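You operate a simulated robot arm through the tools that you are given. There is no shell and no other tool. Be economical: measure what you need, move in short steps, check, and stop when the job is done.

The job below is to be done with a simulated robot arm. You get a single attempt, and the scene is never put back.

JOB
Push the left drawer of the low cupboard shut. Then take the red cap and put it on top of the black tape roll. Then take the tapping block and leave it on the top of the small grey table. The order counts. Set down upright: tapping block.

It is judged by the outcome, as a careful person would: the job done as asked, and still so three seconds after it is handed in. It fails if anything else is knocked over, pushed out of place, dropped, spilled or broken. Lids that push on must go on centred and level and be pressed home; caps that screw on are set level and turned clockwise until they are tight.

ROBOT AND FRAMES
A 7-joint arm with a two-finger parallel gripper on a trunk, on a base that drives. Base frame: it is fixed to the floor where the robot stands at the start and does not move with it; the origin is under the middle of the robot, x ahead of it, y to its left, z up. Units: m, rad, N and s.
With the tool pointing down near the work surface it reaches from about 0.34 to 0.78 m from the robot's upright axis, wherever it stands. Its first joint turns from -2.496 to 2.496 rad. Places, roughly: black tape roll [-8, -3, 0.5]; left drawer of the low cupboard [0.7, 0.1, 0.8]; red cap [-8.25, -3.25, 0.5]; tapping block [-10.5, -0.25, 0.75]; top of the small grey table [-9.5, 1.7, 0.7]. Payload 3 kg.
The tool frame sits at the grasp point between the pads (the TCP): z along the fingers, y along the line on which they close. The tips reach 0.03 m beyond it. Largest opening 0.11 m; finger width 0.02, thickness 0.01; the body of the gripper, 0.048 by 0.112 m, starts 0.055 m behind the TCP.
Orientation is told as [roll, pitch, yaw] about the base's x, y, z axes, in that order, counted from this pose: with the fingers straight down and closing along the base's y, the tool's x points along the base's -x, its y along +y and its z along -z.

CONTROLS
- The arm moves only by the tool play_rows. Its argument "steps" is a list of rows, each a list of 7 numbers: the shift along the tool's x, y, z in units of 30 mm (1.0 is 30 mm), then the turn, a rotation vector about the tool's x, y, z in units of 5 degrees (1.0 is 5 degrees), then the gripper command, from -1 (shut) to 1 (fully open), values between in proportion. In form: [[dx, dy, dz, ax, ay, az, claw], ...]. A call has 1 to 8 rows; each row shifts and turns the commanded pose from where the row before left it, along the tool's axes as they then stand. A call with a number of a shift or a turn outside -1 to 1 is refused whole. Each row takes 0.2 s and may step no farther than 0.05 m and 0.15 rad from the row before; otherwise, or with a gripper value out of range, the whole call is refused. Where a pose cannot be reached the arm comes as near as it can. A force on the tool above 40 N (or 10 N above the force at the start of the call, whichever is more), or a blocked arm, ends the call early, and 0.2 s more pass. Each finger travels about 0.153 m/s and halts on what it meets, pressing with about 28 N; the grip force reading is that of the motor and also rises with nothing between the fingers. The clock runs only during rows and for 0.2 s after the last one: add rows that do not move to give the fingers time. It gives the time, the measured TCP pose, the force on the tool (base axes), the opening and the grip force at its end, in the units of the frame above (readings bear some noise), with the torque about the TCP (base axes, N m) and any sound that the robot's microphone picked up.
- Cameras (640 x 400 px; columns grow to the right, rows downward): "scene" is now at [0.5617, 0.2238, 1.0853]; the picture's right is [0.00, -0.35, 0.94], its down [-0.71, 0.66, 0.25] and it looks along [-0.70, -0.67, -0.25] (base axes); focal length 214 px, centre (320, 200). "wrist" rides on the gripper at [0.072, 0.017, -0.103] in the tool frame; the picture's right is [-0.23, 0.97, 0.00], its down [-0.76, -0.18, -0.62] and it looks along [-0.61, -0.14, 0.78] (tool axes); focal length 222 px, centre (320, 200). There is no depth. A picture from a camera that has moved, and an enlarged one, comes with that camera's place and axes in the base frame and with its lens. The place of the scene camera against the robot may be out by one fixed shift of up to 0.018 m in any direction.
- capture(camera): a new picture of that camera. No time passes.
- slide_trunk(by): slides the trunk up (or, below 0, down) by that many m; the arm and the scene camera ride with it, the base frame stays. It gives what a move gives, with no picture.
- drive_base(legs): drives the robot by 1 to 6 legs, each [ahead, turn to the left] in m and rad, along the robot's own axes; the way and the turn of a leg run together, so that a leg with both is an arc; at most 1.5 m and 3.142 rad a leg. The arm and the cameras ride along, it lands a little off, and it stops where it bumps. It gives what a move gives.
- head_to(pan, tilt): turns the head with the scene camera to pan (to the left, within 1.396 rad either way) and tilt (down, from -0.506 to 1.204), counted from straight ahead of the robot. It gives what a move gives.
- enlarge(camera, box): a new picture of the part [left, top, right, bottom] of that camera's present view, enlarged. No time passes.
- job_done(): hands the job in; it is judged then, once.

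Go step by step. Nothing tells you exact positions but the pictures and the camera data: compare them with the known pose of the tool, close in by small moves and look again before you grip or let go. The budget is 165 turns and 112 pictures, counting those below and the enlarged ones. Unless the task says otherwise, let go and move clear before handing in.

The tools are called after ">>>" as a command line: name --pt "numbers of a row" for each row, then --argument value for the rest, lists and objects as JSON in quotes. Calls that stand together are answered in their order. play_rows: Moves the arm, as the interface text tells. Its arguments: {"type":"object","properties":{"steps":{"type":"array","items":{"type":"array","items":{"type":"number"}}}},"required":["steps"]} The other tools are called the same way: slide_trunk (by) slides the trunk up or down; drive_base (legs) drives the base; head_to (pan, tilt) turns the head that bears the scene camera; capture (camera) takes a picture; enlarge (camera, box) takes an enlarged picture of a part of a camera's view; job_done () hands the job in.

At the start:

```text
time_s: 0.0
ee_pos: [0.525, 0.2886, 0.9819]
tool_rot: [0.0, -0.001, 0.002]
contact_force: [-0.6, -0.6, -0.4]
ft_torque: [0.02, 0.03, -0.02]
opening: 0.1099
gripper_force: 0.1
trunk travel left (down, up): [-0.25, 0.24]
robot x, y, heading: [-0.0001, 0.0196, -0.001]
head pan, tilt: [-1.21, 0.777]
```

scene: 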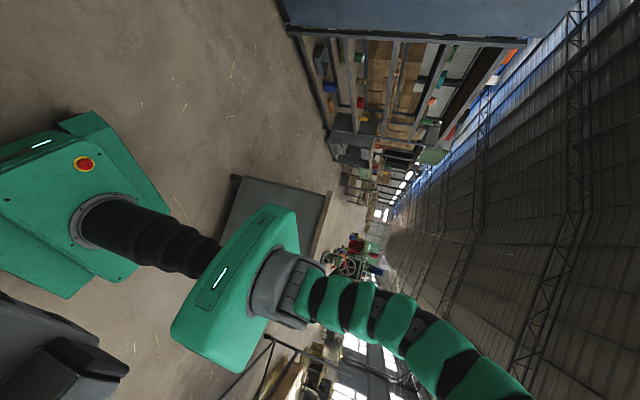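
wrist: 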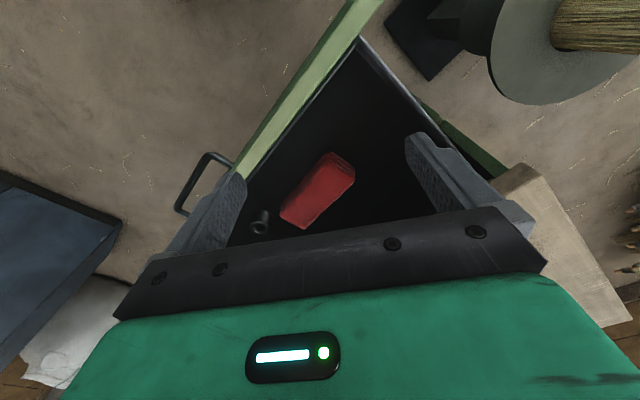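

The wrist camera looks down into an open green drawer holding a red object, and the scene camera is looking back at the robot. I'll turn the head towards the front to see the cupboard.

>>> head_to --pan 0 --tilt 0.5

>>> capture --camera "scene"

>>> capture --camera "wrist"

```text
time_s: 1.4
ee_pos: [0.5263, 0.2881, 0.9825]
tool_rot: [0.001, 0.001, 0.003]
contact_force: [-0.7, -0.4, -0.9]
ft_torque: [-0.02, -0.01, -0.01]
opening: 0.1098
gripper_force: 0.1
trunk travel left (down, up): [-0.25, 0.24]
robot x, y, heading: [-0.004, 0.0211, -0.002]
head pan, tilt: [0.0, 0.499]
```

```text
109 pictures are left
camera scene: at [0.5857, 0.3002, 1.0236], right [0.0, -1.0, 0.0], down [-0.88, 0.0, 0.48], along [-0.48, 0.0, -0.88], focal length 214 px, centre (320, 200)
```

scene: 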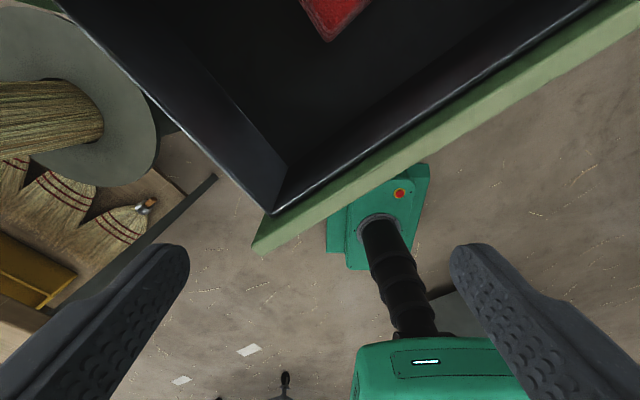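

```text
108 pictures are left
camera wrist: at [0.4529, 0.306, 1.0863], right [0.23, 0.97, 0.0], down [0.76, -0.18, 0.62], along [0.61, -0.14, -0.78], focal length 222 px, centre (320, 200)
```

wrist: 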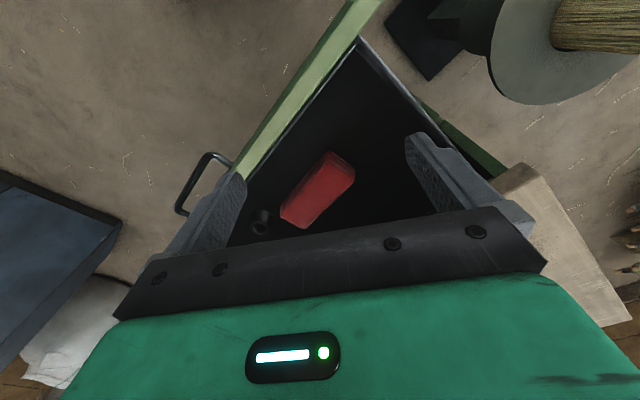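

The scene camera sits on a neck near the tool and, at zero, looks straight down. I'll look forward and to the sides to find the cupboard.

>>> head_to --pan 0 --tilt -0.5

>>> capture --camera "scene"

>>> head_to --pan 1.1 --tilt -0.2

>>> capture --camera "scene"

>>> head_to --pan -1.1 --tilt -0.2

>>> capture --camera "scene"

```text
time_s: 2.7
ee_pos: [0.5268, 0.2895, 0.9844]
tool_rot: [-0.001, 0.0, 0.002]
contact_force: [0.0, -0.3, -0.6]
ft_torque: [-0.02, -0.04, -0.02]
opening: 0.11
gripper_force: 0.0
trunk travel left (down, up): [-0.25, 0.24]
robot x, y, heading: [-0.0015, 0.0232, 0.002]
head pan, tilt: [0.0, -0.499]
```

```text
107 pictures are left
camera scene: at [0.6718, 0.3004, 1.0474], right [0.0, -1.0, 0.0], down [-0.88, 0.0, -0.48], along [0.48, 0.0, -0.88], focal length 214 px, centre (320, 200)
```

scene: 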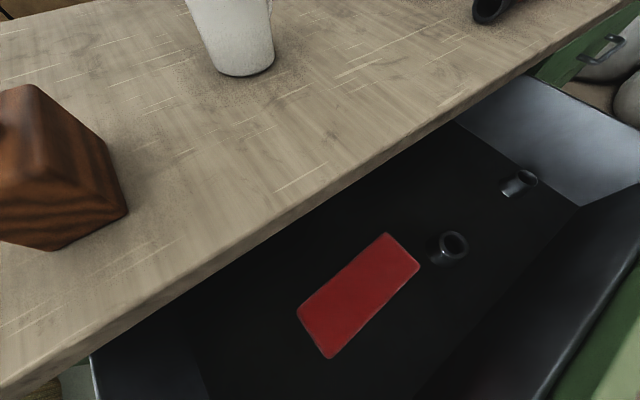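

```text
time_s: 4.0
ee_pos: [0.5251, 0.2884, 0.9826]
tool_rot: [0.001, 0.001, 0.001]
contact_force: [0.7, -0.5, 0.5]
ft_torque: [0.01, 0.03, 0.01]
opening: 0.11
gripper_force: 0.0
trunk travel left (down, up): [-0.25, 0.24]
robot x, y, heading: [-0.0028, 0.0239, -0.0]
head pan, tilt: [1.1, -0.201]
```

```text
106 pictures are left
camera scene: at [0.6492, 0.3745, 1.0766], right [0.0, -0.46, -0.89], down [-0.98, 0.18, -0.09], along [0.2, 0.87, -0.45], focal length 214 px, centre (320, 200)
```

scene: 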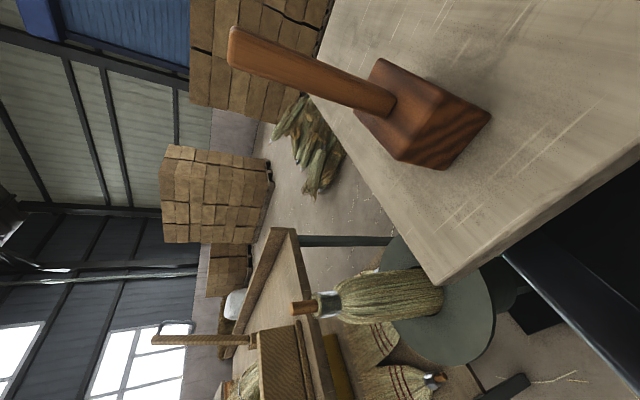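

```text
time_s: 6.1
ee_pos: [0.5256, 0.2887, 0.9836]
tool_rot: [0.001, -0.001, 0.001]
contact_force: [1.3, 0.8, 0.5]
ft_torque: [0.0, 0.0, -0.02]
opening: 0.1102
gripper_force: 0.1
trunk travel left (down, up): [-0.25, 0.24]
robot x, y, heading: [-0.0031, 0.021, 0.0]
head pan, tilt: [-1.1, -0.201]
```

```text
105 pictures are left
camera scene: at [0.6494, 0.2262, 1.0768], right [0.0, -0.45, 0.89], down [-0.98, -0.18, -0.09], along [0.2, -0.87, -0.44], focal length 214 px, centre (320, 200)
```

scene: 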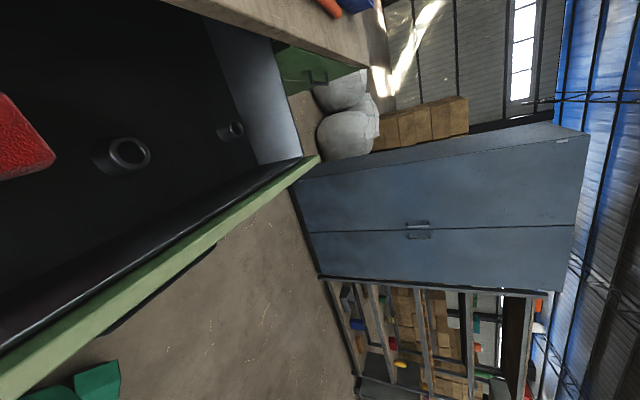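

The robot stands at an angle to the cupboard. Its face normal is about 34° off my x axis, the drawer panel's top is at z≈0.84, and the panel is out about 0.28 m. I'll pull the arm back from over the drawer with the fingers shut.

>>> play_rows --pt "0.44 -1 0 0 0 0 -1" --pt "0.44 -1 0 0 0 0 -1" --pt "0.44 -1 0 0 0 0 -1" --pt "0.44 -1 0 0 0 0 -1" --pt "0.44 -1 0 0 0 0 -1" --pt "0.44 -1 0 0 0 0 -1" --pt "0.44 -1 0 0 0 0 -1" --pt "0.44 -1 0 0 0 0 -1"

>>> drive_base --legs '[[-0.15, 0], [0, 0.594]]'

>>> head_to --pan -0.6 --tilt -0.1

>>> capture --camera "scene"

>>> capture --camera "wrist"

```text
time_s: 7.9
ee_pos: [0.419, 0.0488, 0.984]
tool_rot: [-0.002, 0.0, 0.002]
contact_force: [1.2, -0.6, 0.8]
ft_torque: [-0.04, 0.04, -0.01]
opening: 0.0
gripper_force: 27.7
trunk travel left (down, up): [-0.25, 0.24]
robot x, y, heading: [0.0008, 0.0202, -0.001]
head pan, tilt: [-1.1, -0.201]
```

```text
time_s: 10.9
ee_pos: [0.1839, 0.2796, 0.9834]
tool_rot: [0.0, 0.001, 0.593]
contact_force: [0.5, 0.2, -0.3]
ft_torque: [0.02, 0.06, 0.01]
opening: 0.0004
gripper_force: 27.8
trunk travel left (down, up): [-0.25, 0.24]
robot x, y, heading: [-0.1377, 0.0066, 0.591]
head pan, tilt: [-1.1, -0.201]
```

```text
time_s: 11.9
ee_pos: [0.1829, 0.2792, 0.9841]
tool_rot: [0.0, -0.001, 0.594]
contact_force: [0.0, 1.0, 0.8]
ft_torque: [-0.02, 0.02, 0.0]
opening: 0.0
gripper_force: 28.1
trunk travel left (down, up): [-0.25, 0.24]
robot x, y, heading: [-0.1397, 0.0068, 0.591]
head pan, tilt: [-0.6, -0.099]
```

```text
104 pictures are left
camera scene: at [0.3059, 0.3163, 1.0438], right [0.46, -0.68, 0.57], down [-0.79, -0.6, -0.08], along [0.4, -0.41, -0.82], focal length 214 px, centre (320, 200)
```

scene: 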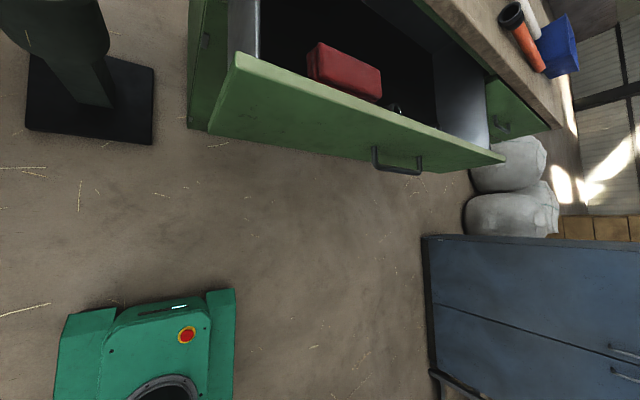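

```text
103 pictures are left
camera wrist: at [0.1138, 0.2532, 1.0873], right [-0.36, 0.93, 0.0], down [0.73, 0.28, 0.62], along [0.58, 0.22, -0.78], focal length 222 px, centre (320, 200)
```

wrist: 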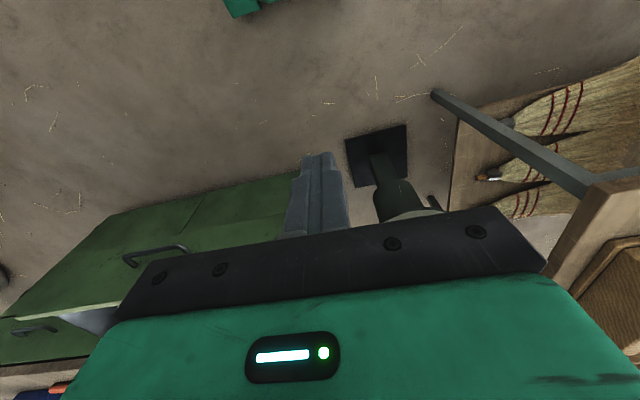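

I now have the drawer clearly: panel outer face along the line n·p≈0.59 with n=(0.80,0.60), handle near z 0.71. I'll drive a bit closer and squarer so the arm can push it all the way, then retake a view.

>>> drive_base --legs '[[0, 0.045], [0.22, 0]]'

>>> capture --camera "scene"

```text
time_s: 14.0
ee_pos: [0.3503, 0.4248, 0.9849]
tool_rot: [0.0, 0.0, 0.638]
contact_force: [-0.3, 0.0, 0.7]
ft_torque: [-0.01, -0.01, 0.0]
opening: 0.0001
gripper_force: 27.8
trunk travel left (down, up): [-0.25, 0.24]
robot x, y, heading: [0.0391, 0.1391, 0.63]
head pan, tilt: [-0.6, -0.099]
```

```text
102 pictures are left
camera scene: at [0.4711, 0.4668, 1.0439], right [0.49, -0.66, 0.57], down [-0.77, -0.64, -0.08], along [0.41, -0.39, -0.82], focal length 214 px, centre (320, 200)
```

scene: 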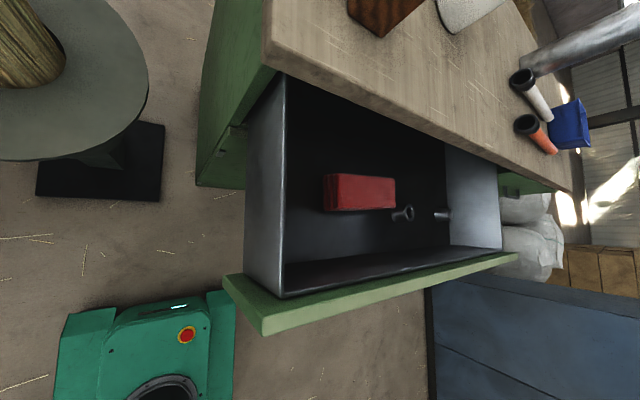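

View triangulation puts the panel's top at z≈0.86, overhung by the tabletop. So I'll push with the fingers tilted forward so the gripper body stays back, first shifting right along the panel while tilting, above it.

>>> play_rows --pt "0.1 -1 0 0 -1 0 -1" --pt "0.1 -1 0 0 -1 0 -1" --pt "0.1 -1 0 0 -1 0 -1" --pt "0.1 -1 0 0 -1 0 -1" --pt "0.1 -1 0 0 -1 0 -1" --pt "0.1 -1 0 0 -1 0 -1" --pt "0.1 -1 0 0 -1 0 -1" --pt "0.1 -1 0 0 -1 0 -1"

>>> play_rows --pt "0 -1 0 0 -1 0 -1" --pt "0 -1 -0.5 0 -1 0 -1" --pt "0 0 -0.5 0 -1 0 -1"

>>> capture --camera "scene"

```text
time_s: 15.8
ee_pos: [0.451, 0.2503, 0.9799]
tool_rot: [0.014, -0.524, 0.652]
contact_force: [1.4, 2.2, 1.3]
ft_torque: [-0.14, 0.11, -0.08]
opening: 0.0001
gripper_force: 27.6
out of reach, approached as far as the arm can: row 6, 7, 8
trunk travel left (down, up): [-0.25, 0.24]
robot x, y, heading: [0.0394, 0.139, 0.633]
head pan, tilt: [-0.6, -0.099]
```

```text
time_s: 16.6
ee_pos: [0.4927, 0.1918, 1.0045]
tool_rot: [0.025, -0.768, 0.625]
contact_force: [0.0, -1.1, 0.6]
ft_torque: [-0.04, 0.03, 0.0]
opening: 0.0001
gripper_force: 28.5
out of reach, approached as far as the arm can: row 1, 3
trunk travel left (down, up): [-0.25, 0.24]
robot x, y, heading: [0.0393, 0.1379, 0.627]
head pan, tilt: [-0.6, -0.099]
```

```text
101 pictures are left
camera scene: at [0.5553, 0.1888, 1.1303], right [0.18, -0.9, 0.39], down [-0.5, -0.43, -0.75], along [0.84, -0.06, -0.53], focal length 214 px, centre (320, 200)
```

scene: 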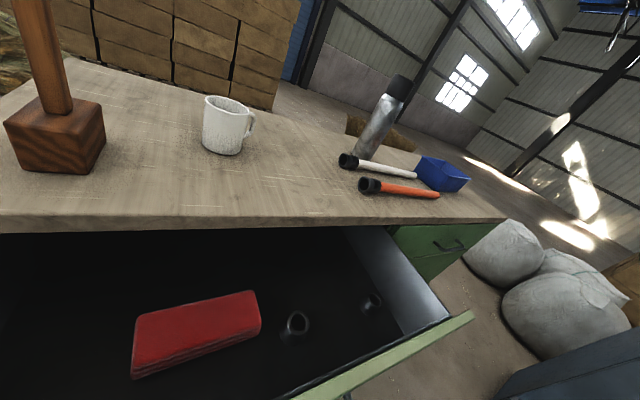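

The camera turns out to ride on the arm's end, and the tool is now tilted 44° forward, outside the panel. I'll lower the trunk to bring the tips beside the panel's outer face.

>>> slide_trunk --by -0.2

>>> capture --camera "scene"

>>> capture --camera "wrist"

```text
time_s: 18.7
ee_pos: [0.4912, 0.1917, 0.8051]
tool_rot: [0.027, -0.765, 0.625]
contact_force: [0.1, 0.3, 0.2]
ft_torque: [-0.01, -0.01, 0.01]
opening: 0.0003
gripper_force: 27.9
trunk travel left (down, up): [-0.05, 0.44]
robot x, y, heading: [0.0369, 0.1379, 0.63]
head pan, tilt: [-0.6, -0.099]
```

```text
100 pictures are left
camera scene: at [0.5552, 0.1891, 0.9303], right [0.19, -0.9, 0.39], down [-0.5, -0.43, -0.75], along [0.84, -0.06, -0.53], focal length 214 px, centre (320, 200)
```

scene: 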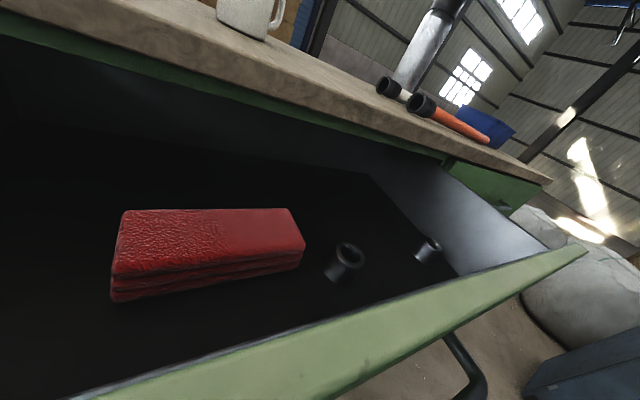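

```text
99 pictures are left
camera wrist: at [0.3826, 0.1311, 0.8297], right [-0.45, 0.88, 0.18], down [0.21, -0.09, 0.97], along [0.87, 0.48, -0.14], focal length 222 px, centre (320, 200)
```

wrist: 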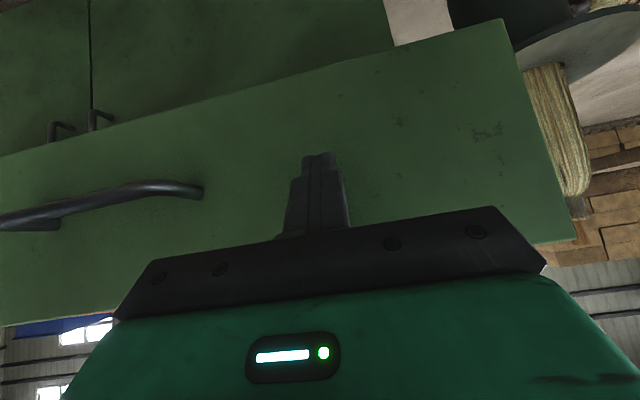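

The closed fingertips are right in front of the plain part of the panel, left of the handle. I'll turn the head sideways to keep it clear, then push slowly along the drawer's axis.

>>> head_to --pan -1.2 --tilt 0

>>> play_rows --pt "-0.5 0 0.48 0 0 0 -1" --pt "-0.5 0 0.48 0 0 0 -1" --pt "-0.5 0 0.48 0 0 0 -1" --pt "-0.5 0 0.48 0 0 0 -1" --pt "-0.5 0 0.48 0 0 0 -1"

>>> capture --camera "scene"

```text
time_s: 19.7
ee_pos: [0.492, 0.1924, 0.805]
tool_rot: [0.026, -0.766, 0.625]
contact_force: [1.2, -0.2, -0.6]
ft_torque: [-0.02, 0.0, -0.03]
opening: 0.0
gripper_force: 27.4
trunk travel left (down, up): [-0.05, 0.44]
robot x, y, heading: [0.0386, 0.1416, 0.631]
head pan, tilt: [-1.201, 0.0]
```

```text
time_s: 20.9
ee_pos: [0.5765, 0.2543, 0.8052]
tool_rot: [0.026, -0.768, 0.623]
contact_force: [-0.6, -1.1, -0.9]
ft_torque: [-0.02, 0.0, 0.01]
opening: 0.0001
gripper_force: 27.9
trunk travel left (down, up): [-0.05, 0.44]
robot x, y, heading: [0.043, 0.1344, 0.632]
head pan, tilt: [-1.201, 0.0]
```

```text
98 pictures are left
camera scene: at [0.6332, 0.2036, 0.9523], right [-0.29, -0.69, 0.66], down [-0.58, -0.42, -0.69], along [0.76, -0.59, -0.28], focal length 214 px, centre (320, 200)
```

scene: 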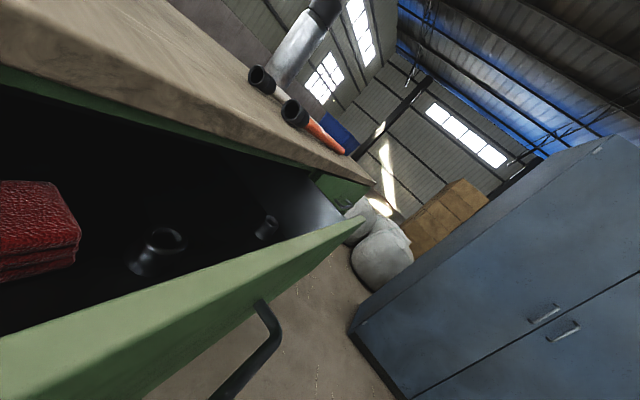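

No strong resistance so far and the tips should be at or on the panel. I continue the push.

>>> play_rows --pt "-0.5 0 0.48 0 0 0 -1" --pt "-0.5 0 0.48 0 0 0 -1" --pt "-0.5 0 0.48 0 0 0 -1" --pt "-0.5 0 0.48 0 0 0 -1" --pt "-0.5 0 0.48 0 0 0 -1"

>>> capture --camera "scene"

>>> capture --camera "wrist"

```text
time_s: 22.1
ee_pos: [0.6592, 0.3167, 0.8049]
tool_rot: [0.025, -0.767, 0.626]
contact_force: [0.1, 0.3, 0.1]
ft_torque: [0.0, 0.03, 0.02]
opening: 0.0
gripper_force: 28.4
trunk travel left (down, up): [-0.05, 0.44]
robot x, y, heading: [0.0327, 0.1395, 0.632]
head pan, tilt: [-1.201, 0.0]
```

```text
97 pictures are left
camera scene: at [0.7166, 0.2657, 0.9517], right [-0.29, -0.69, 0.66], down [-0.58, -0.42, -0.69], along [0.76, -0.59, -0.28], focal length 214 px, centre (320, 200)
```

scene: 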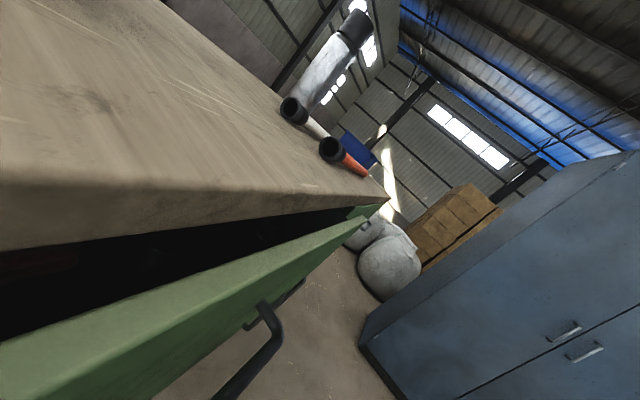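

```text
96 pictures are left
camera wrist: at [0.5497, 0.2559, 0.8298], right [-0.45, 0.87, 0.18], down [0.21, -0.09, 0.97], along [0.87, 0.48, -0.15], focal length 222 px, centre (320, 200)
```

wrist: 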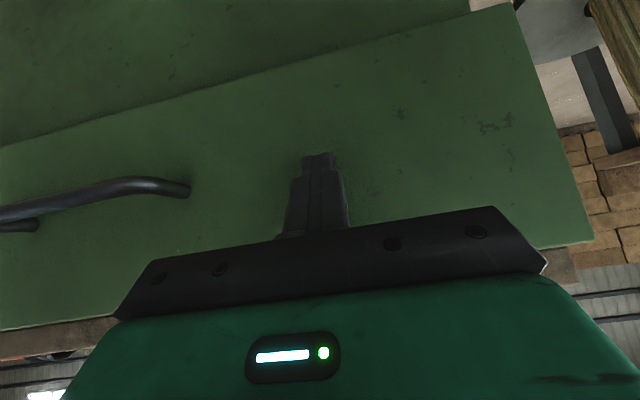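

The drawer is sliding in; about 0.08 m remains. I'll continue until it meets resistance.

>>> play_rows --pt "-0.4 0 0.385 0 0 0 -1" --pt "-0.4 0 0.385 0 0 0 -1" --pt "-0.4 0 0.385 0 0 0 -1" --pt "-0.4 0 0.385 0 0 0 -1" --pt "-0.4 0 0.385 0 0 0 -1"

>>> capture --camera "scene"

```text
time_s: 22.9
ee_pos: [0.6936, 0.3419, 0.8062]
tool_rot: [0.028, -0.762, 0.624]
contact_force: [-30.9, -21.2, 12.6]
ft_torque: [0.06, 0.26, 0.08]
opening: 0.0002
gripper_force: 28.5
trunk travel left (down, up): [-0.05, 0.44]
robot x, y, heading: [0.0393, 0.1372, 0.635]
head pan, tilt: [-1.201, 0.0]
stopped in row 4: the force on the tool passed its limit at 67 N (the readings are from after the stop); the commanded pose is now the measured one
```

```text
95 pictures are left
camera scene: at [0.7517, 0.2911, 0.9519], right [-0.29, -0.69, 0.67], down [-0.59, -0.42, -0.69], along [0.76, -0.59, -0.28], focal length 214 px, centre (320, 200)
```

scene: 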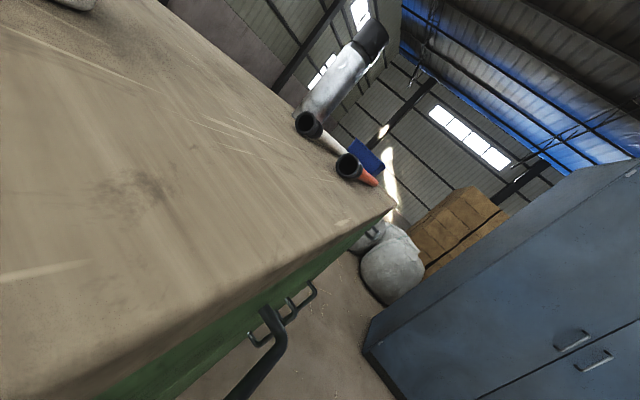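

The push stopped hard with the panel under the tabletop edge. I'll back off and check that it is flush.

>>> play_rows --pt "0.7 0 -0.67 0 0 0 -1" --pt "0.7 0 -0.67 0 0 0 -1" --pt "0.7 0 -0.67 0 0 0 -1" --pt "0.7 0 -0.67 0 0 0 -1" --pt "0.7 0 -0.67 0 0 0 -1" --pt "0.7 0 -0.67 0 0 0 -1"

>>> capture --camera "scene"

>>> capture --camera "wrist"

```text
time_s: 24.4
ee_pos: [0.5566, 0.2381, 0.8047]
tool_rot: [0.03, -0.761, 0.625]
contact_force: [-0.2, -0.2, -0.5]
ft_torque: [-0.02, 0.02, 0.03]
opening: 0.0002
gripper_force: 28.1
trunk travel left (down, up): [-0.05, 0.44]
robot x, y, heading: [0.0362, 0.1412, 0.631]
head pan, tilt: [-1.201, 0.0]
```

```text
94 pictures are left
camera scene: at [0.6149, 0.1883, 0.9506], right [-0.29, -0.69, 0.67], down [-0.59, -0.42, -0.69], along [0.76, -0.59, -0.28], focal length 214 px, centre (320, 200)
```

scene: 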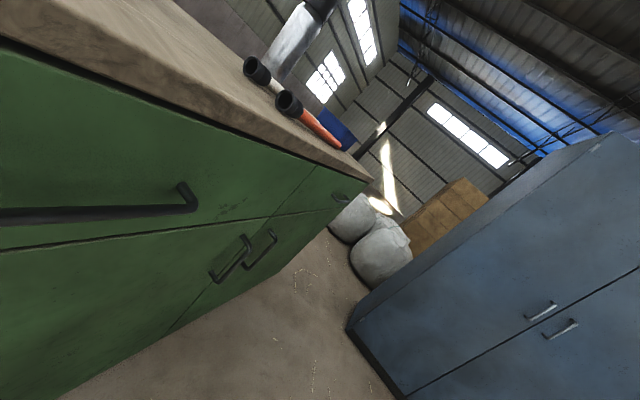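

```text
93 pictures are left
camera wrist: at [0.4474, 0.1781, 0.8295], right [-0.45, 0.87, 0.18], down [0.22, -0.09, 0.97], along [0.87, 0.48, -0.15], focal length 222 px, centre (320, 200)
```

wrist: 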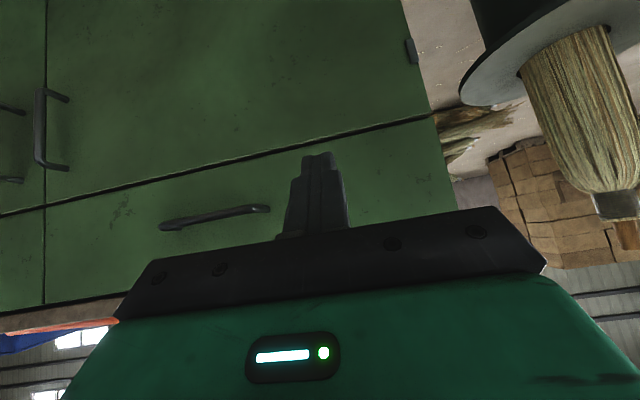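

The drawer is flush and shut. Next I'll back away, raise the trunk and bring the tool vertical for travelling.

>>> drive_base --legs '[[-0.4, 0]]'

>>> slide_trunk --by 0.3

>>> play_rows --pt "0 0.7 0 0 1 0 -1" --pt "0 0.7 0 0 1 0 -1" --pt "0 0.7 0 0 1 0 -1" --pt "0 0.7 0 0 1 0 -1" --pt "0 0.7 0 0 1 0 -1" --pt "0 0.7 0 0 1 0 -1" --pt "0 0.7 0 0 1 0 -1" --pt "0 0.7 0 0 1 0 -1"

>>> play_rows --pt "0 0.7 0 0 0.75 0 -1" --pt "0 0.7 0 0 0 0 -1" --pt "0 0.7 0 0 0 0 -1"

>>> head_to --pan 0 --tilt 1.2

>>> capture --camera "scene"

```text
time_s: 26.8
ee_pos: [0.2331, 0.0013, 0.8039]
tool_rot: [0.029, -0.76, 0.622]
contact_force: [0.2, 0.7, -0.4]
ft_torque: [0.02, 0.0, 0.0]
opening: 0.0
gripper_force: 27.9
trunk travel left (down, up): [-0.05, 0.44]
robot x, y, heading: [-0.2861, -0.0981, 0.63]
head pan, tilt: [-1.201, 0.0]
```

```text
time_s: 29.8
ee_pos: [0.234, 0.0011, 1.1051]
tool_rot: [0.027, -0.761, 0.622]
contact_force: [-0.1, -0.2, 0.1]
ft_torque: [-0.04, -0.03, 0.0]
opening: 0.0002
gripper_force: 28.0
trunk travel left (down, up): [-0.35, 0.14]
robot x, y, heading: [-0.288, -0.099, 0.627]
head pan, tilt: [-1.201, 0.0]
```

```text
time_s: 31.6
ee_pos: [0.1322, 0.1384, 1.1089]
tool_rot: [0.019, -0.063, 0.639]
contact_force: [0.2, 0.2, 0.2]
ft_torque: [0.02, 0.01, -0.03]
opening: 0.0001
gripper_force: 27.9
trunk travel left (down, up): [-0.35, 0.14]
robot x, y, heading: [-0.2842, -0.0943, 0.627]
head pan, tilt: [-1.201, 0.0]
```

```text
time_s: 32.4
ee_pos: [0.0959, 0.1862, 1.1102]
tool_rot: [0.018, 0.002, 0.641]
contact_force: [0.0, 0.0, -0.2]
ft_torque: [0.05, 0.02, 0.0]
opening: 0.0001
gripper_force: 27.3
trunk travel left (down, up): [-0.35, 0.14]
robot x, y, heading: [-0.2897, -0.0956, 0.628]
head pan, tilt: [-1.201, 0.0]
```

```text
time_s: 33.8
ee_pos: [0.0951, 0.1855, 1.1101]
tool_rot: [0.02, 0.002, 0.642]
contact_force: [0.7, -0.4, 0.1]
ft_torque: [0.02, 0.01, -0.02]
opening: 0.0
gripper_force: 27.8
trunk travel left (down, up): [-0.35, 0.14]
robot x, y, heading: [-0.2854, -0.0962, 0.63]
head pan, tilt: [0.0, 1.201]
```

```text
92 pictures are left
camera scene: at [0.1011, 0.2028, 1.1856], right [0.6, -0.8, -0.02], down [-0.28, -0.23, 0.93], along [-0.75, -0.55, -0.36], focal length 214 px, centre (320, 200)
```

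scene: 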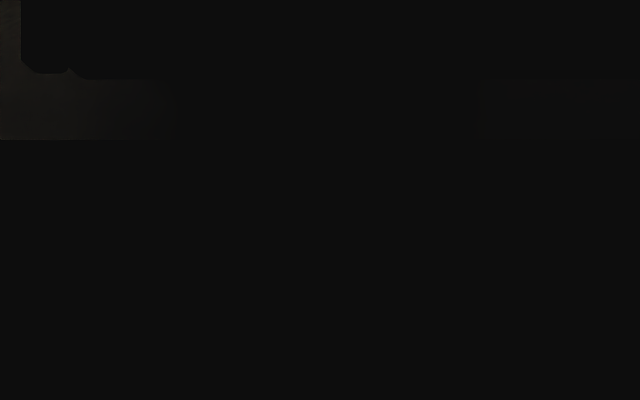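

The head was looking into the gripper. I'll tilt the tool so the head camera can look ahead, and turn the robot towards the far places.

>>> play_rows --pt "0 0 0 0 -1 0 -1" --pt "0 0 0 0 -1 0 -1" --pt "0 0 0 0 -1 0 -1" --pt "0 0 0 0 -1 0 -1" --pt "0 0 0 0 -1 0 -1" --pt "0 0 0 0 -1 0 -1" --pt "0 0 0 0 -1 0 -1" --pt "0 0 0 0 -1 0 -1"

>>> head_to --pan 0 --tilt -0.5

>>> drive_base --legs '[[0, 1.45], [0, 1.43]]'

>>> capture --camera "scene"

```text
time_s: 35.6
ee_pos: [0.0983, 0.1894, 1.1128]
tool_rot: [0.025, -0.694, 0.627]
contact_force: [-0.2, -0.8, 0.7]
ft_torque: [0.02, 0.0, 0.0]
opening: 0.0
gripper_force: 28.4
out of reach, approached as far as the arm can: row 8
trunk travel left (down, up): [-0.35, 0.14]
robot x, y, heading: [-0.2879, -0.0942, 0.622]
head pan, tilt: [0.0, 1.201]
```

```text
time_s: 37.4
ee_pos: [0.0998, 0.1895, 1.1139]
tool_rot: [0.026, -0.692, 0.627]
contact_force: [-0.2, 0.3, -0.5]
ft_torque: [0.01, -0.02, 0.02]
opening: 0.0
gripper_force: 27.8
trunk travel left (down, up): [-0.35, 0.14]
robot x, y, heading: [-0.2846, -0.0951, 0.631]
head pan, tilt: [0.0, -0.499]
```

```text
time_s: 41.6
ee_pos: [-0.5251, 0.3259, 1.1141]
tool_rot: [0.025, -0.693, 2.068]
contact_force: [-0.4, -0.1, -1.2]
ft_torque: [0.02, -0.05, -0.02]
opening: 0.0
gripper_force: 27.6
trunk travel left (down, up): [-0.35, 0.14]
robot x, y, heading: [-0.2568, -0.073, 2.066]
head pan, tilt: [0.0, -0.499]
stopped in leg 2: the robot was blocked; the commanded pose is now the measured one
```

```text
91 pictures are left
camera scene: at [-0.5628, 0.4039, 1.2606], right [0.87, 0.49, -0.02], down [0.17, -0.33, -0.93], along [-0.46, 0.81, -0.37], focal length 214 px, centre (320, 200)
```

scene: 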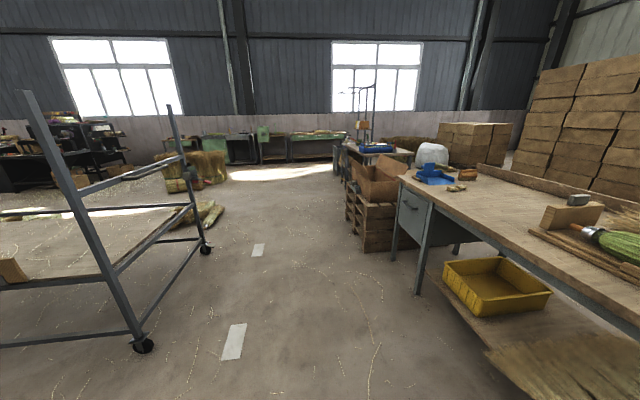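

The turn was blocked midway at heading 2.07. I'll look to both sides to see what's in the way.

>>> head_to --pan 1.2 --tilt 0.2

>>> capture --camera "scene"

>>> head_to --pan -1.2 --tilt 0.4

>>> capture --camera "scene"

```text
time_s: 43.0
ee_pos: [-0.5233, 0.3266, 1.1141]
tool_rot: [0.025, -0.693, 2.068]
contact_force: [0.3, 0.8, -0.6]
ft_torque: [0.04, 0.05, -0.02]
opening: 0.0
gripper_force: 27.8
trunk travel left (down, up): [-0.35, 0.14]
robot x, y, heading: [-0.2574, -0.074, 2.069]
head pan, tilt: [1.201, 0.201]
```

```text
90 pictures are left
camera scene: at [-0.6049, 0.304, 1.2502], right [0.01, 0.69, -0.72], down [0.54, -0.61, -0.57], along [-0.84, -0.39, -0.38], focal length 214 px, centre (320, 200)
```

scene: 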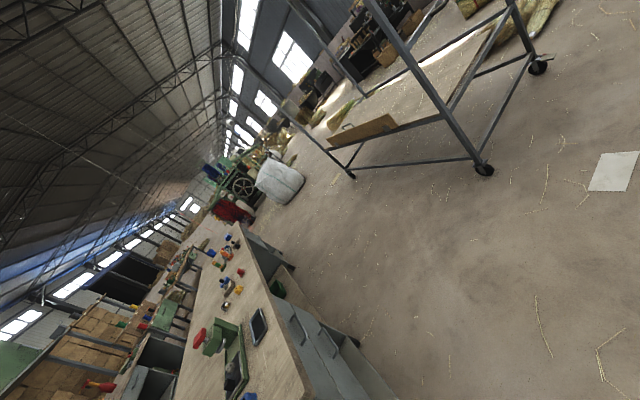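

```text
time_s: 45.2
ee_pos: [-0.5232, 0.3247, 1.1148]
tool_rot: [0.026, -0.694, 2.067]
contact_force: [-0.1, 0.0, 0.3]
ft_torque: [-0.04, 0.03, -0.02]
opening: 0.0
gripper_force: 28.3
trunk travel left (down, up): [-0.35, 0.14]
robot x, y, heading: [-0.2594, -0.0734, 2.061]
head pan, tilt: [-1.201, 0.4]
```

```text
89 pictures are left
camera scene: at [-0.4472, 0.3763, 1.2351], right [0.62, -0.33, 0.71], down [0.07, -0.88, -0.47], along [0.78, 0.34, -0.52], focal length 214 px, centre (320, 200)
```

scene: 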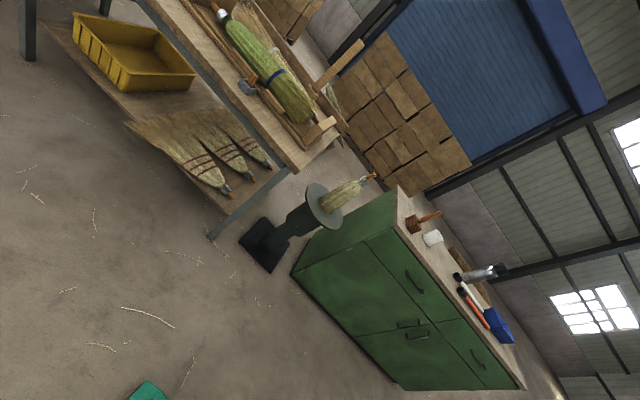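

The robot's back is hemmed in by the bench with the vise. There's a clear aisle about 1.3 m wide between that bench and the wheeled cart, running along (-0.8,-0.6). I'll drive into it and then turn along it.

>>> drive_base --legs '[[0.9, 0], [0, 1.7]]'

>>> head_to --pan 0 --tilt -0.5

>>> capture --camera "scene"

```text
time_s: 54.1
ee_pos: [-1.0776, 0.4308, 1.1164]
tool_rot: [0.025, -0.699, -2.562]
contact_force: [0.7, -0.5, 0.2]
ft_torque: [0.02, 0.02, -0.06]
opening: 0.0001
gripper_force: 27.9
trunk travel left (down, up): [-0.35, 0.14]
robot x, y, heading: [-0.7178, 0.7671, -2.558]
head pan, tilt: [-1.201, 0.4]
stopped in leg 2: the robot was blocked; the commanded pose is now the measured one
```

```text
time_s: 55.5
ee_pos: [-1.0777, 0.4309, 1.1157]
tool_rot: [0.028, -0.698, -2.563]
contact_force: [0.2, -0.1, 0.3]
ft_torque: [-0.04, 0.03, 0.01]
opening: 0.0
gripper_force: 28.5
trunk travel left (down, up): [-0.35, 0.14]
robot x, y, heading: [-0.7185, 0.7652, -2.552]
head pan, tilt: [0.0, -0.499]
```

```text
88 pictures are left
camera scene: at [-1.1452, 0.4048, 1.262], right [-0.56, 0.83, -0.02], down [0.31, 0.19, -0.93], along [-0.77, -0.53, -0.37], focal length 214 px, centre (320, 200)
```

scene: 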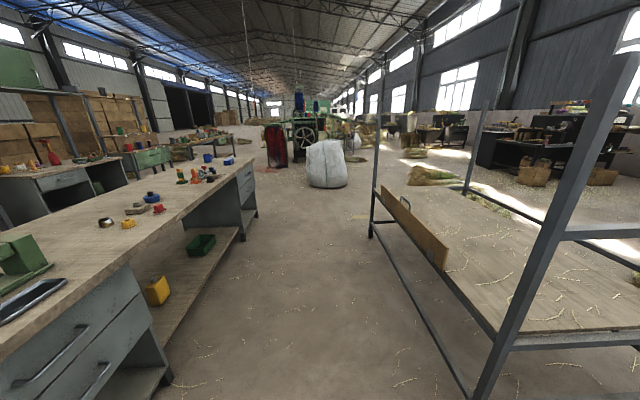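

I'm in the aisle facing along it; a white sack stands about 4 m ahead and the tape roll should be beyond it. I'll enlarge the far part to plan the route.

>>> enlarge --camera "scene" --box '[220, 80, 480, 240]'

>>> drive_base --legs '[[0.5, 0.08], [1.0, 0]]'

>>> capture --camera "scene"

```text
2.46 times, centred on (350, 160) of scene
camera zoom: at [-1.1452, 0.4048, 1.262], right [-0.56, 0.83, -0.02], down [0.31, 0.19, -0.93], along [-0.77, -0.53, -0.37], focal length 528 px, centre (246, 298)
```

zoom: 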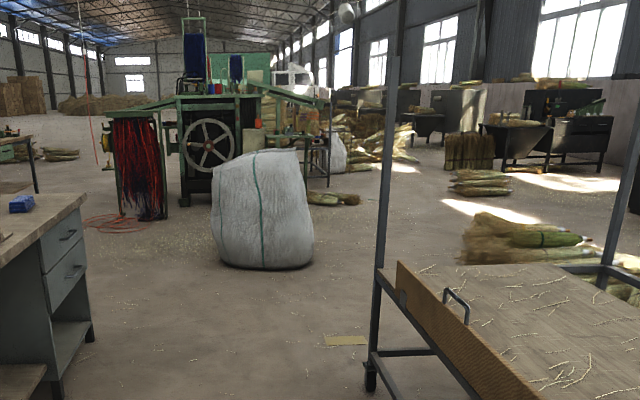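

```text
time_s: 63.2
ee_pos: [-2.2556, -0.502, 1.1151]
tool_rot: [0.027, -0.695, -2.485]
contact_force: [0.3, 0.3, 0.4]
ft_torque: [-0.02, 0.01, -0.03]
opening: 0.0
gripper_force: 28.1
trunk travel left (down, up): [-0.35, 0.14]
robot x, y, heading: [-1.9244, -0.1373, -2.481]
head pan, tilt: [0.0, -0.499]
```

```text
86 pictures are left
camera scene: at [-2.3196, -0.5338, 1.262], right [-0.62, 0.78, -0.02], down [0.3, 0.21, -0.93], along [-0.72, -0.59, -0.37], focal length 214 px, centre (320, 200)
```

scene: 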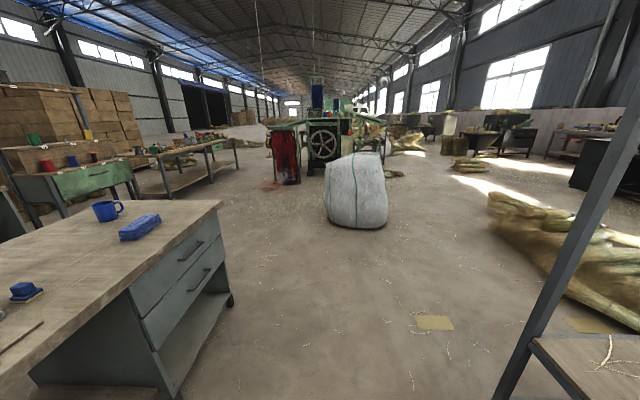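

The route is clear: I'll go on past the end of the cart, then pass the white sack on its right side.

>>> drive_base --legs '[[1.4, 0], [0, -0.66], [1.2, 0]]'

>>> capture --camera "scene"

```text
time_s: 77.8
ee_pos: [-4.7185, -1.0846, 1.1164]
tool_rot: [0.027, -0.696, 3.135]
contact_force: [0.5, 0.0, 0.4]
ft_torque: [-0.04, -0.03, 0.01]
opening: 0.0001
gripper_force: 28.3
trunk travel left (down, up): [-0.35, 0.14]
robot x, y, heading: [-4.2361, -1.0058, 3.135]
head pan, tilt: [0.0, -0.499]
```

```text
85 pictures are left
camera scene: at [-4.7971, -1.0707, 1.2624], right [-0.01, 1.0, -0.02], down [0.37, -0.02, -0.93], along [-0.93, -0.02, -0.37], focal length 214 px, centre (320, 200)
```

scene: 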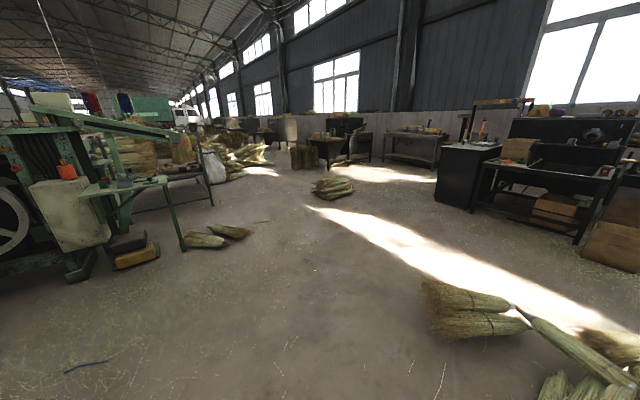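

Past the sack. The tape roll area projects around pixel (200,170), near a low table behind the machine; I'll enlarge it.

>>> enlarge --camera "scene" --box '[60, 110, 300, 260]'

```text
2.67 times, centred on (180, 185) of scene
camera zoom: at [-4.7971, -1.0707, 1.2624], right [-0.01, 1.0, -0.02], down [0.37, -0.02, -0.93], along [-0.93, -0.02, -0.37], focal length 572 px, centre (693, 240)
```

zoom: 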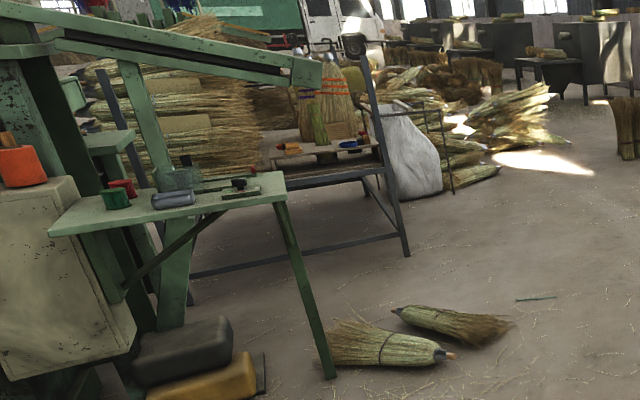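

There's a low cart behind the machine, with a few small items at its right end, which should be the cap and the tape roll. I'll drive nearer, keeping right of the brooms on the floor.

>>> drive_base --legs '[[0, 0.08], [1.5, 0], [1.3, 0], [0, 0.7]]'

>>> capture --camera "scene"

```text
time_s: 93.7
ee_pos: [-7.3226, -1.576, 1.1175]
tool_rot: [0.027, -0.696, -2.388]
contact_force: [-0.6, -0.2, 0.0]
ft_torque: [-0.04, -0.02, 0.02]
opening: 0.0
gripper_force: 27.7
trunk travel left (down, up): [-0.35, 0.14]
robot x, y, heading: [-7.0465, -1.1742, -2.389]
head pan, tilt: [0.0, -0.499]
```

```text
83 pictures are left
camera scene: at [-7.3818, -1.6152, 1.263], right [-0.7, 0.72, -0.02], down [0.28, 0.24, -0.93], along [-0.66, -0.65, -0.37], focal length 214 px, centre (320, 200)
```

scene: 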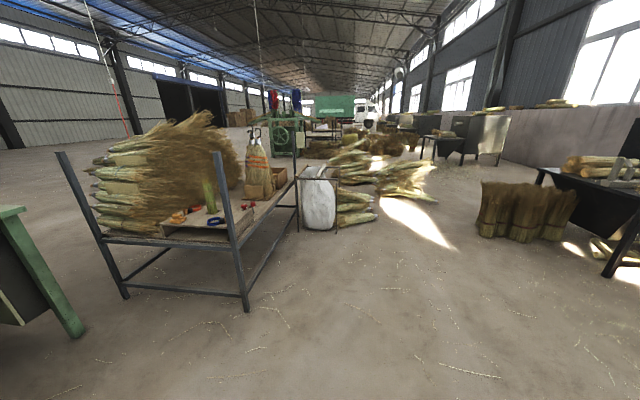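

>>> enlarge --camera "scene" --box '[90, 130, 330, 280]'

```text
2.67 times, centred on (210, 205) of scene
camera zoom: at [-7.3818, -1.6152, 1.263], right [-0.7, 0.72, -0.02], down [0.28, 0.24, -0.93], along [-0.66, -0.65, -0.37], focal length 572 px, centre (613, 187)
```

zoom: 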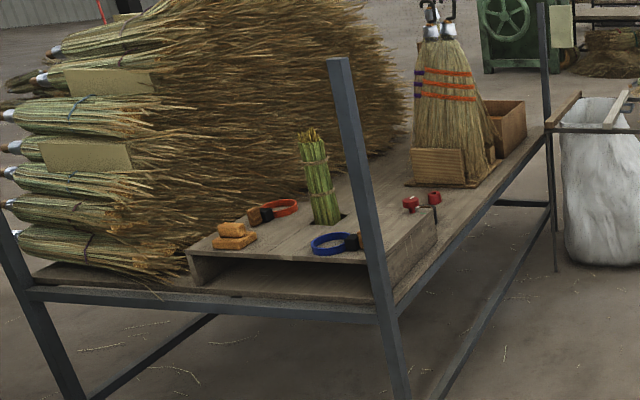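

The cart's near corner leg is at about (-7.79,-2.76), with its long right side running along (-0.86,-0.51). The red items and the rings are ~0.32 m in from that side. I'll drive to face that side squarely from a stand-off.

>>> drive_base --legs '[[0, -0.17], [1.2, 0], [0.65, 0], [0, 1.52]]'

>>> capture --camera "scene"

```text
time_s: 107.6
ee_pos: [-8.2606, -2.5572, 1.1166]
tool_rot: [0.028, -0.696, -1.035]
contact_force: [0.0, -0.3, 0.8]
ft_torque: [0.01, -0.01, -0.02]
opening: 0.0
gripper_force: 28.5
trunk travel left (down, up): [-0.35, 0.14]
robot x, y, heading: [-8.6289, -2.2141, -1.039]
head pan, tilt: [0.0, -0.499]
```

```text
81 pictures are left
camera scene: at [-8.2268, -2.6091, 1.2635], right [-0.85, -0.53, -0.02], down [-0.18, 0.32, -0.93], along [0.5, -0.79, -0.37], focal length 214 px, centre (320, 200)
```

scene: 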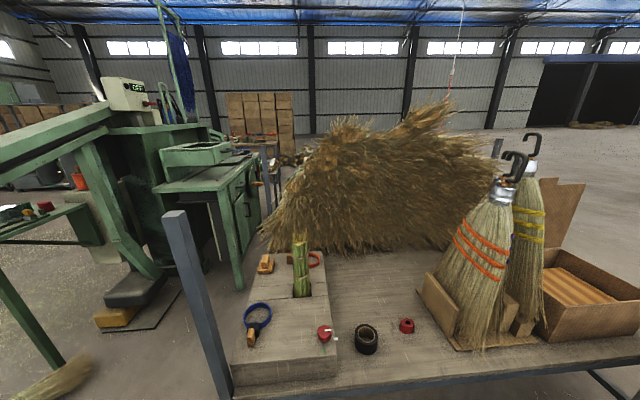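

>>> enlarge --camera "scene" --box '[220, 220, 460, 370]'

```text
2.67 times, centred on (340, 295) of scene
camera zoom: at [-8.2268, -2.6091, 1.2635], right [-0.85, -0.53, -0.02], down [-0.18, 0.32, -0.93], along [0.5, -0.79, -0.37], focal length 572 px, centre (267, -53)
```

zoom: 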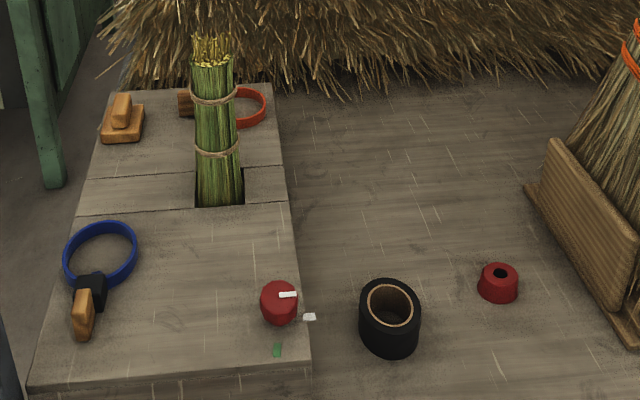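

The black tape roll is near (-8.07,-3.15) and the red cap, with a hole in its top, near (-8.19,-3.28). Another red knob sits on the wooden box. I'll drive straight ahead 0.49 m to bring them within reach, staying clear of the standing brooms on the right.

>>> drive_base --legs '[[0.47, 0]]'

>>> head_to --pan 0 --tilt 0.5

>>> capture --camera "scene"

```text
time_s: 110.4
ee_pos: [-8.0212, -2.9571, 1.1176]
tool_rot: [0.025, -0.697, -1.03]
contact_force: [0.3, 0.0, 0.8]
ft_torque: [-0.02, -0.01, -0.01]
opening: 0.0
gripper_force: 28.6
trunk travel left (down, up): [-0.35, 0.14]
robot x, y, heading: [-8.3964, -2.6177, -1.034]
head pan, tilt: [0.0, -0.499]
```

```text
time_s: 111.7
ee_pos: [-8.0195, -2.9576, 1.119]
tool_rot: [0.027, -0.695, -1.031]
contact_force: [-0.4, 0.0, 0.7]
ft_torque: [-0.02, 0.02, 0.0]
opening: 0.0
gripper_force: 28.4
trunk travel left (down, up): [-0.35, 0.14]
robot x, y, heading: [-8.3916, -2.6181, -1.031]
head pan, tilt: [0.0, 0.499]
```

```text
79 pictures are left
camera scene: at [-8.013, -2.9667, 1.1908], right [-0.85, -0.53, -0.02], down [-0.52, 0.83, -0.2], along [0.12, -0.16, -0.98], focal length 214 px, centre (320, 200)
```

scene: 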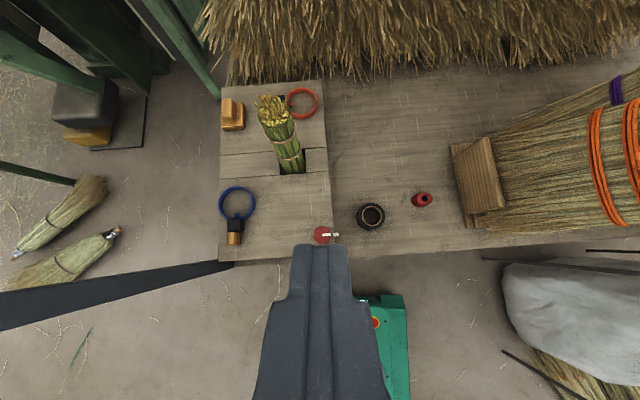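

Top view: triangulating gives the tape roll centre about (-8.085,-3.10), top z≈0.60, and the cap about (-8.19,-3.226). I'll set the tool vertical, open it, and move over the cap, well above.

>>> play_rows --pt "0 0 0 0 1 0 1" --pt "0 0 0 0 1 0 1" --pt "0 0 0 0 1 0 1" --pt "0 0 0 0 1 0 1" --pt "0 0 0 0 1 0 1" --pt "0 0 0 0 1 0 1" --pt "0 0 0 0 1 0 1" --pt "0 0 0 0 1 0 1"

>>> play_rows --pt "-0.5 -1 0 0 0 0 1" --pt "-0.5 -1 0 0 0 0 1" --pt "-0.5 -1 0 0 0 0 1" --pt "-0.5 -1 0 0 0 0 1" --pt "-0.5 -1 0 0 0 0 1" --pt "-0.5 -1 0 0 0 0 1" --pt "-0.5 -1 0 0 0 0 1" --pt "-0.5 -1 0 0 0 0 1"

>>> slide_trunk --by -0.25

>>> capture --camera "scene"

>>> capture --camera "wrist"

```text
time_s: 113.5
ee_pos: [-8.0205, -2.957, 1.117]
tool_rot: [0.018, 0.003, -1.012]
contact_force: [-0.9, -0.4, 0.7]
ft_torque: [-0.02, -0.02, -0.03]
opening: 0.11
gripper_force: 0.0
trunk travel left (down, up): [-0.35, 0.14]
robot x, y, heading: [-8.3923, -2.6221, -1.031]
head pan, tilt: [0.0, 0.499]
```

```text
time_s: 115.2
ee_pos: [-8.1601, -3.1874, 1.1131]
tool_rot: [0.018, 0.0, -1.011]
contact_force: [-0.1, 1.0, 0.9]
ft_torque: [-0.01, 0.01, -0.04]
opening: 0.11
gripper_force: 0.0
trunk travel left (down, up): [-0.35, 0.14]
robot x, y, heading: [-8.3943, -2.6142, -1.032]
head pan, tilt: [0.0, 0.499]
```

```text
time_s: 117.8
ee_pos: [-8.1606, -3.186, 0.8619]
tool_rot: [0.017, 0.001, -1.012]
contact_force: [-0.1, -0.4, 0.6]
ft_torque: [-0.01, 0.01, -0.04]
opening: 0.1099
gripper_force: 0.1
trunk travel left (down, up): [-0.1, 0.39]
robot x, y, heading: [-8.3934, -2.6207, -1.038]
head pan, tilt: [0.0, 0.499]
```

```text
78 pictures are left
camera scene: at [-8.131, -3.2294, 0.9031], right [-0.85, -0.53, -0.02], down [-0.47, 0.74, 0.48], along [-0.24, 0.42, -0.88], focal length 214 px, centre (320, 200)
```

scene: 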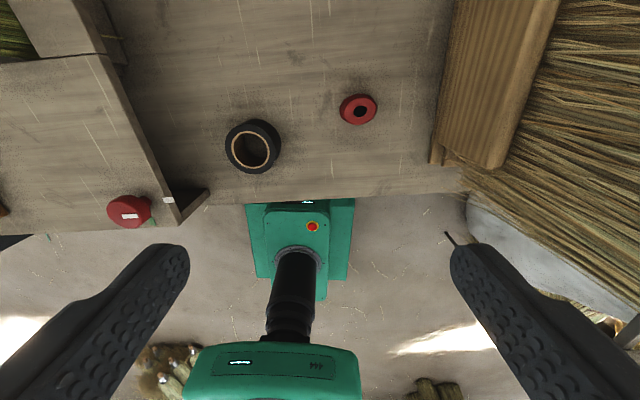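

```text
77 pictures are left
camera wrist: at [-8.1863, -3.1166, 0.9663], right [0.95, 0.32, 0.02], down [0.24, -0.75, 0.62], along [0.21, -0.58, -0.79], focal length 222 px, centre (320, 200)
```

wrist: 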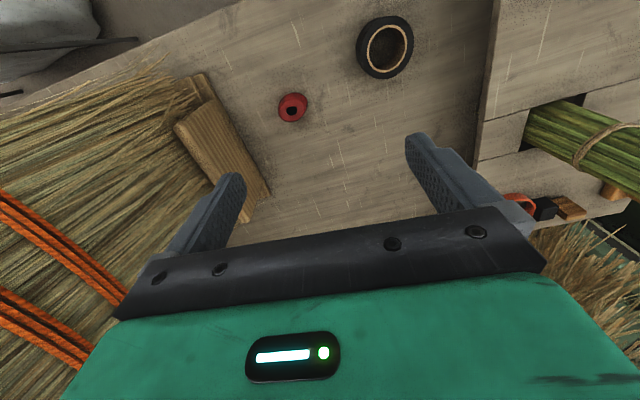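

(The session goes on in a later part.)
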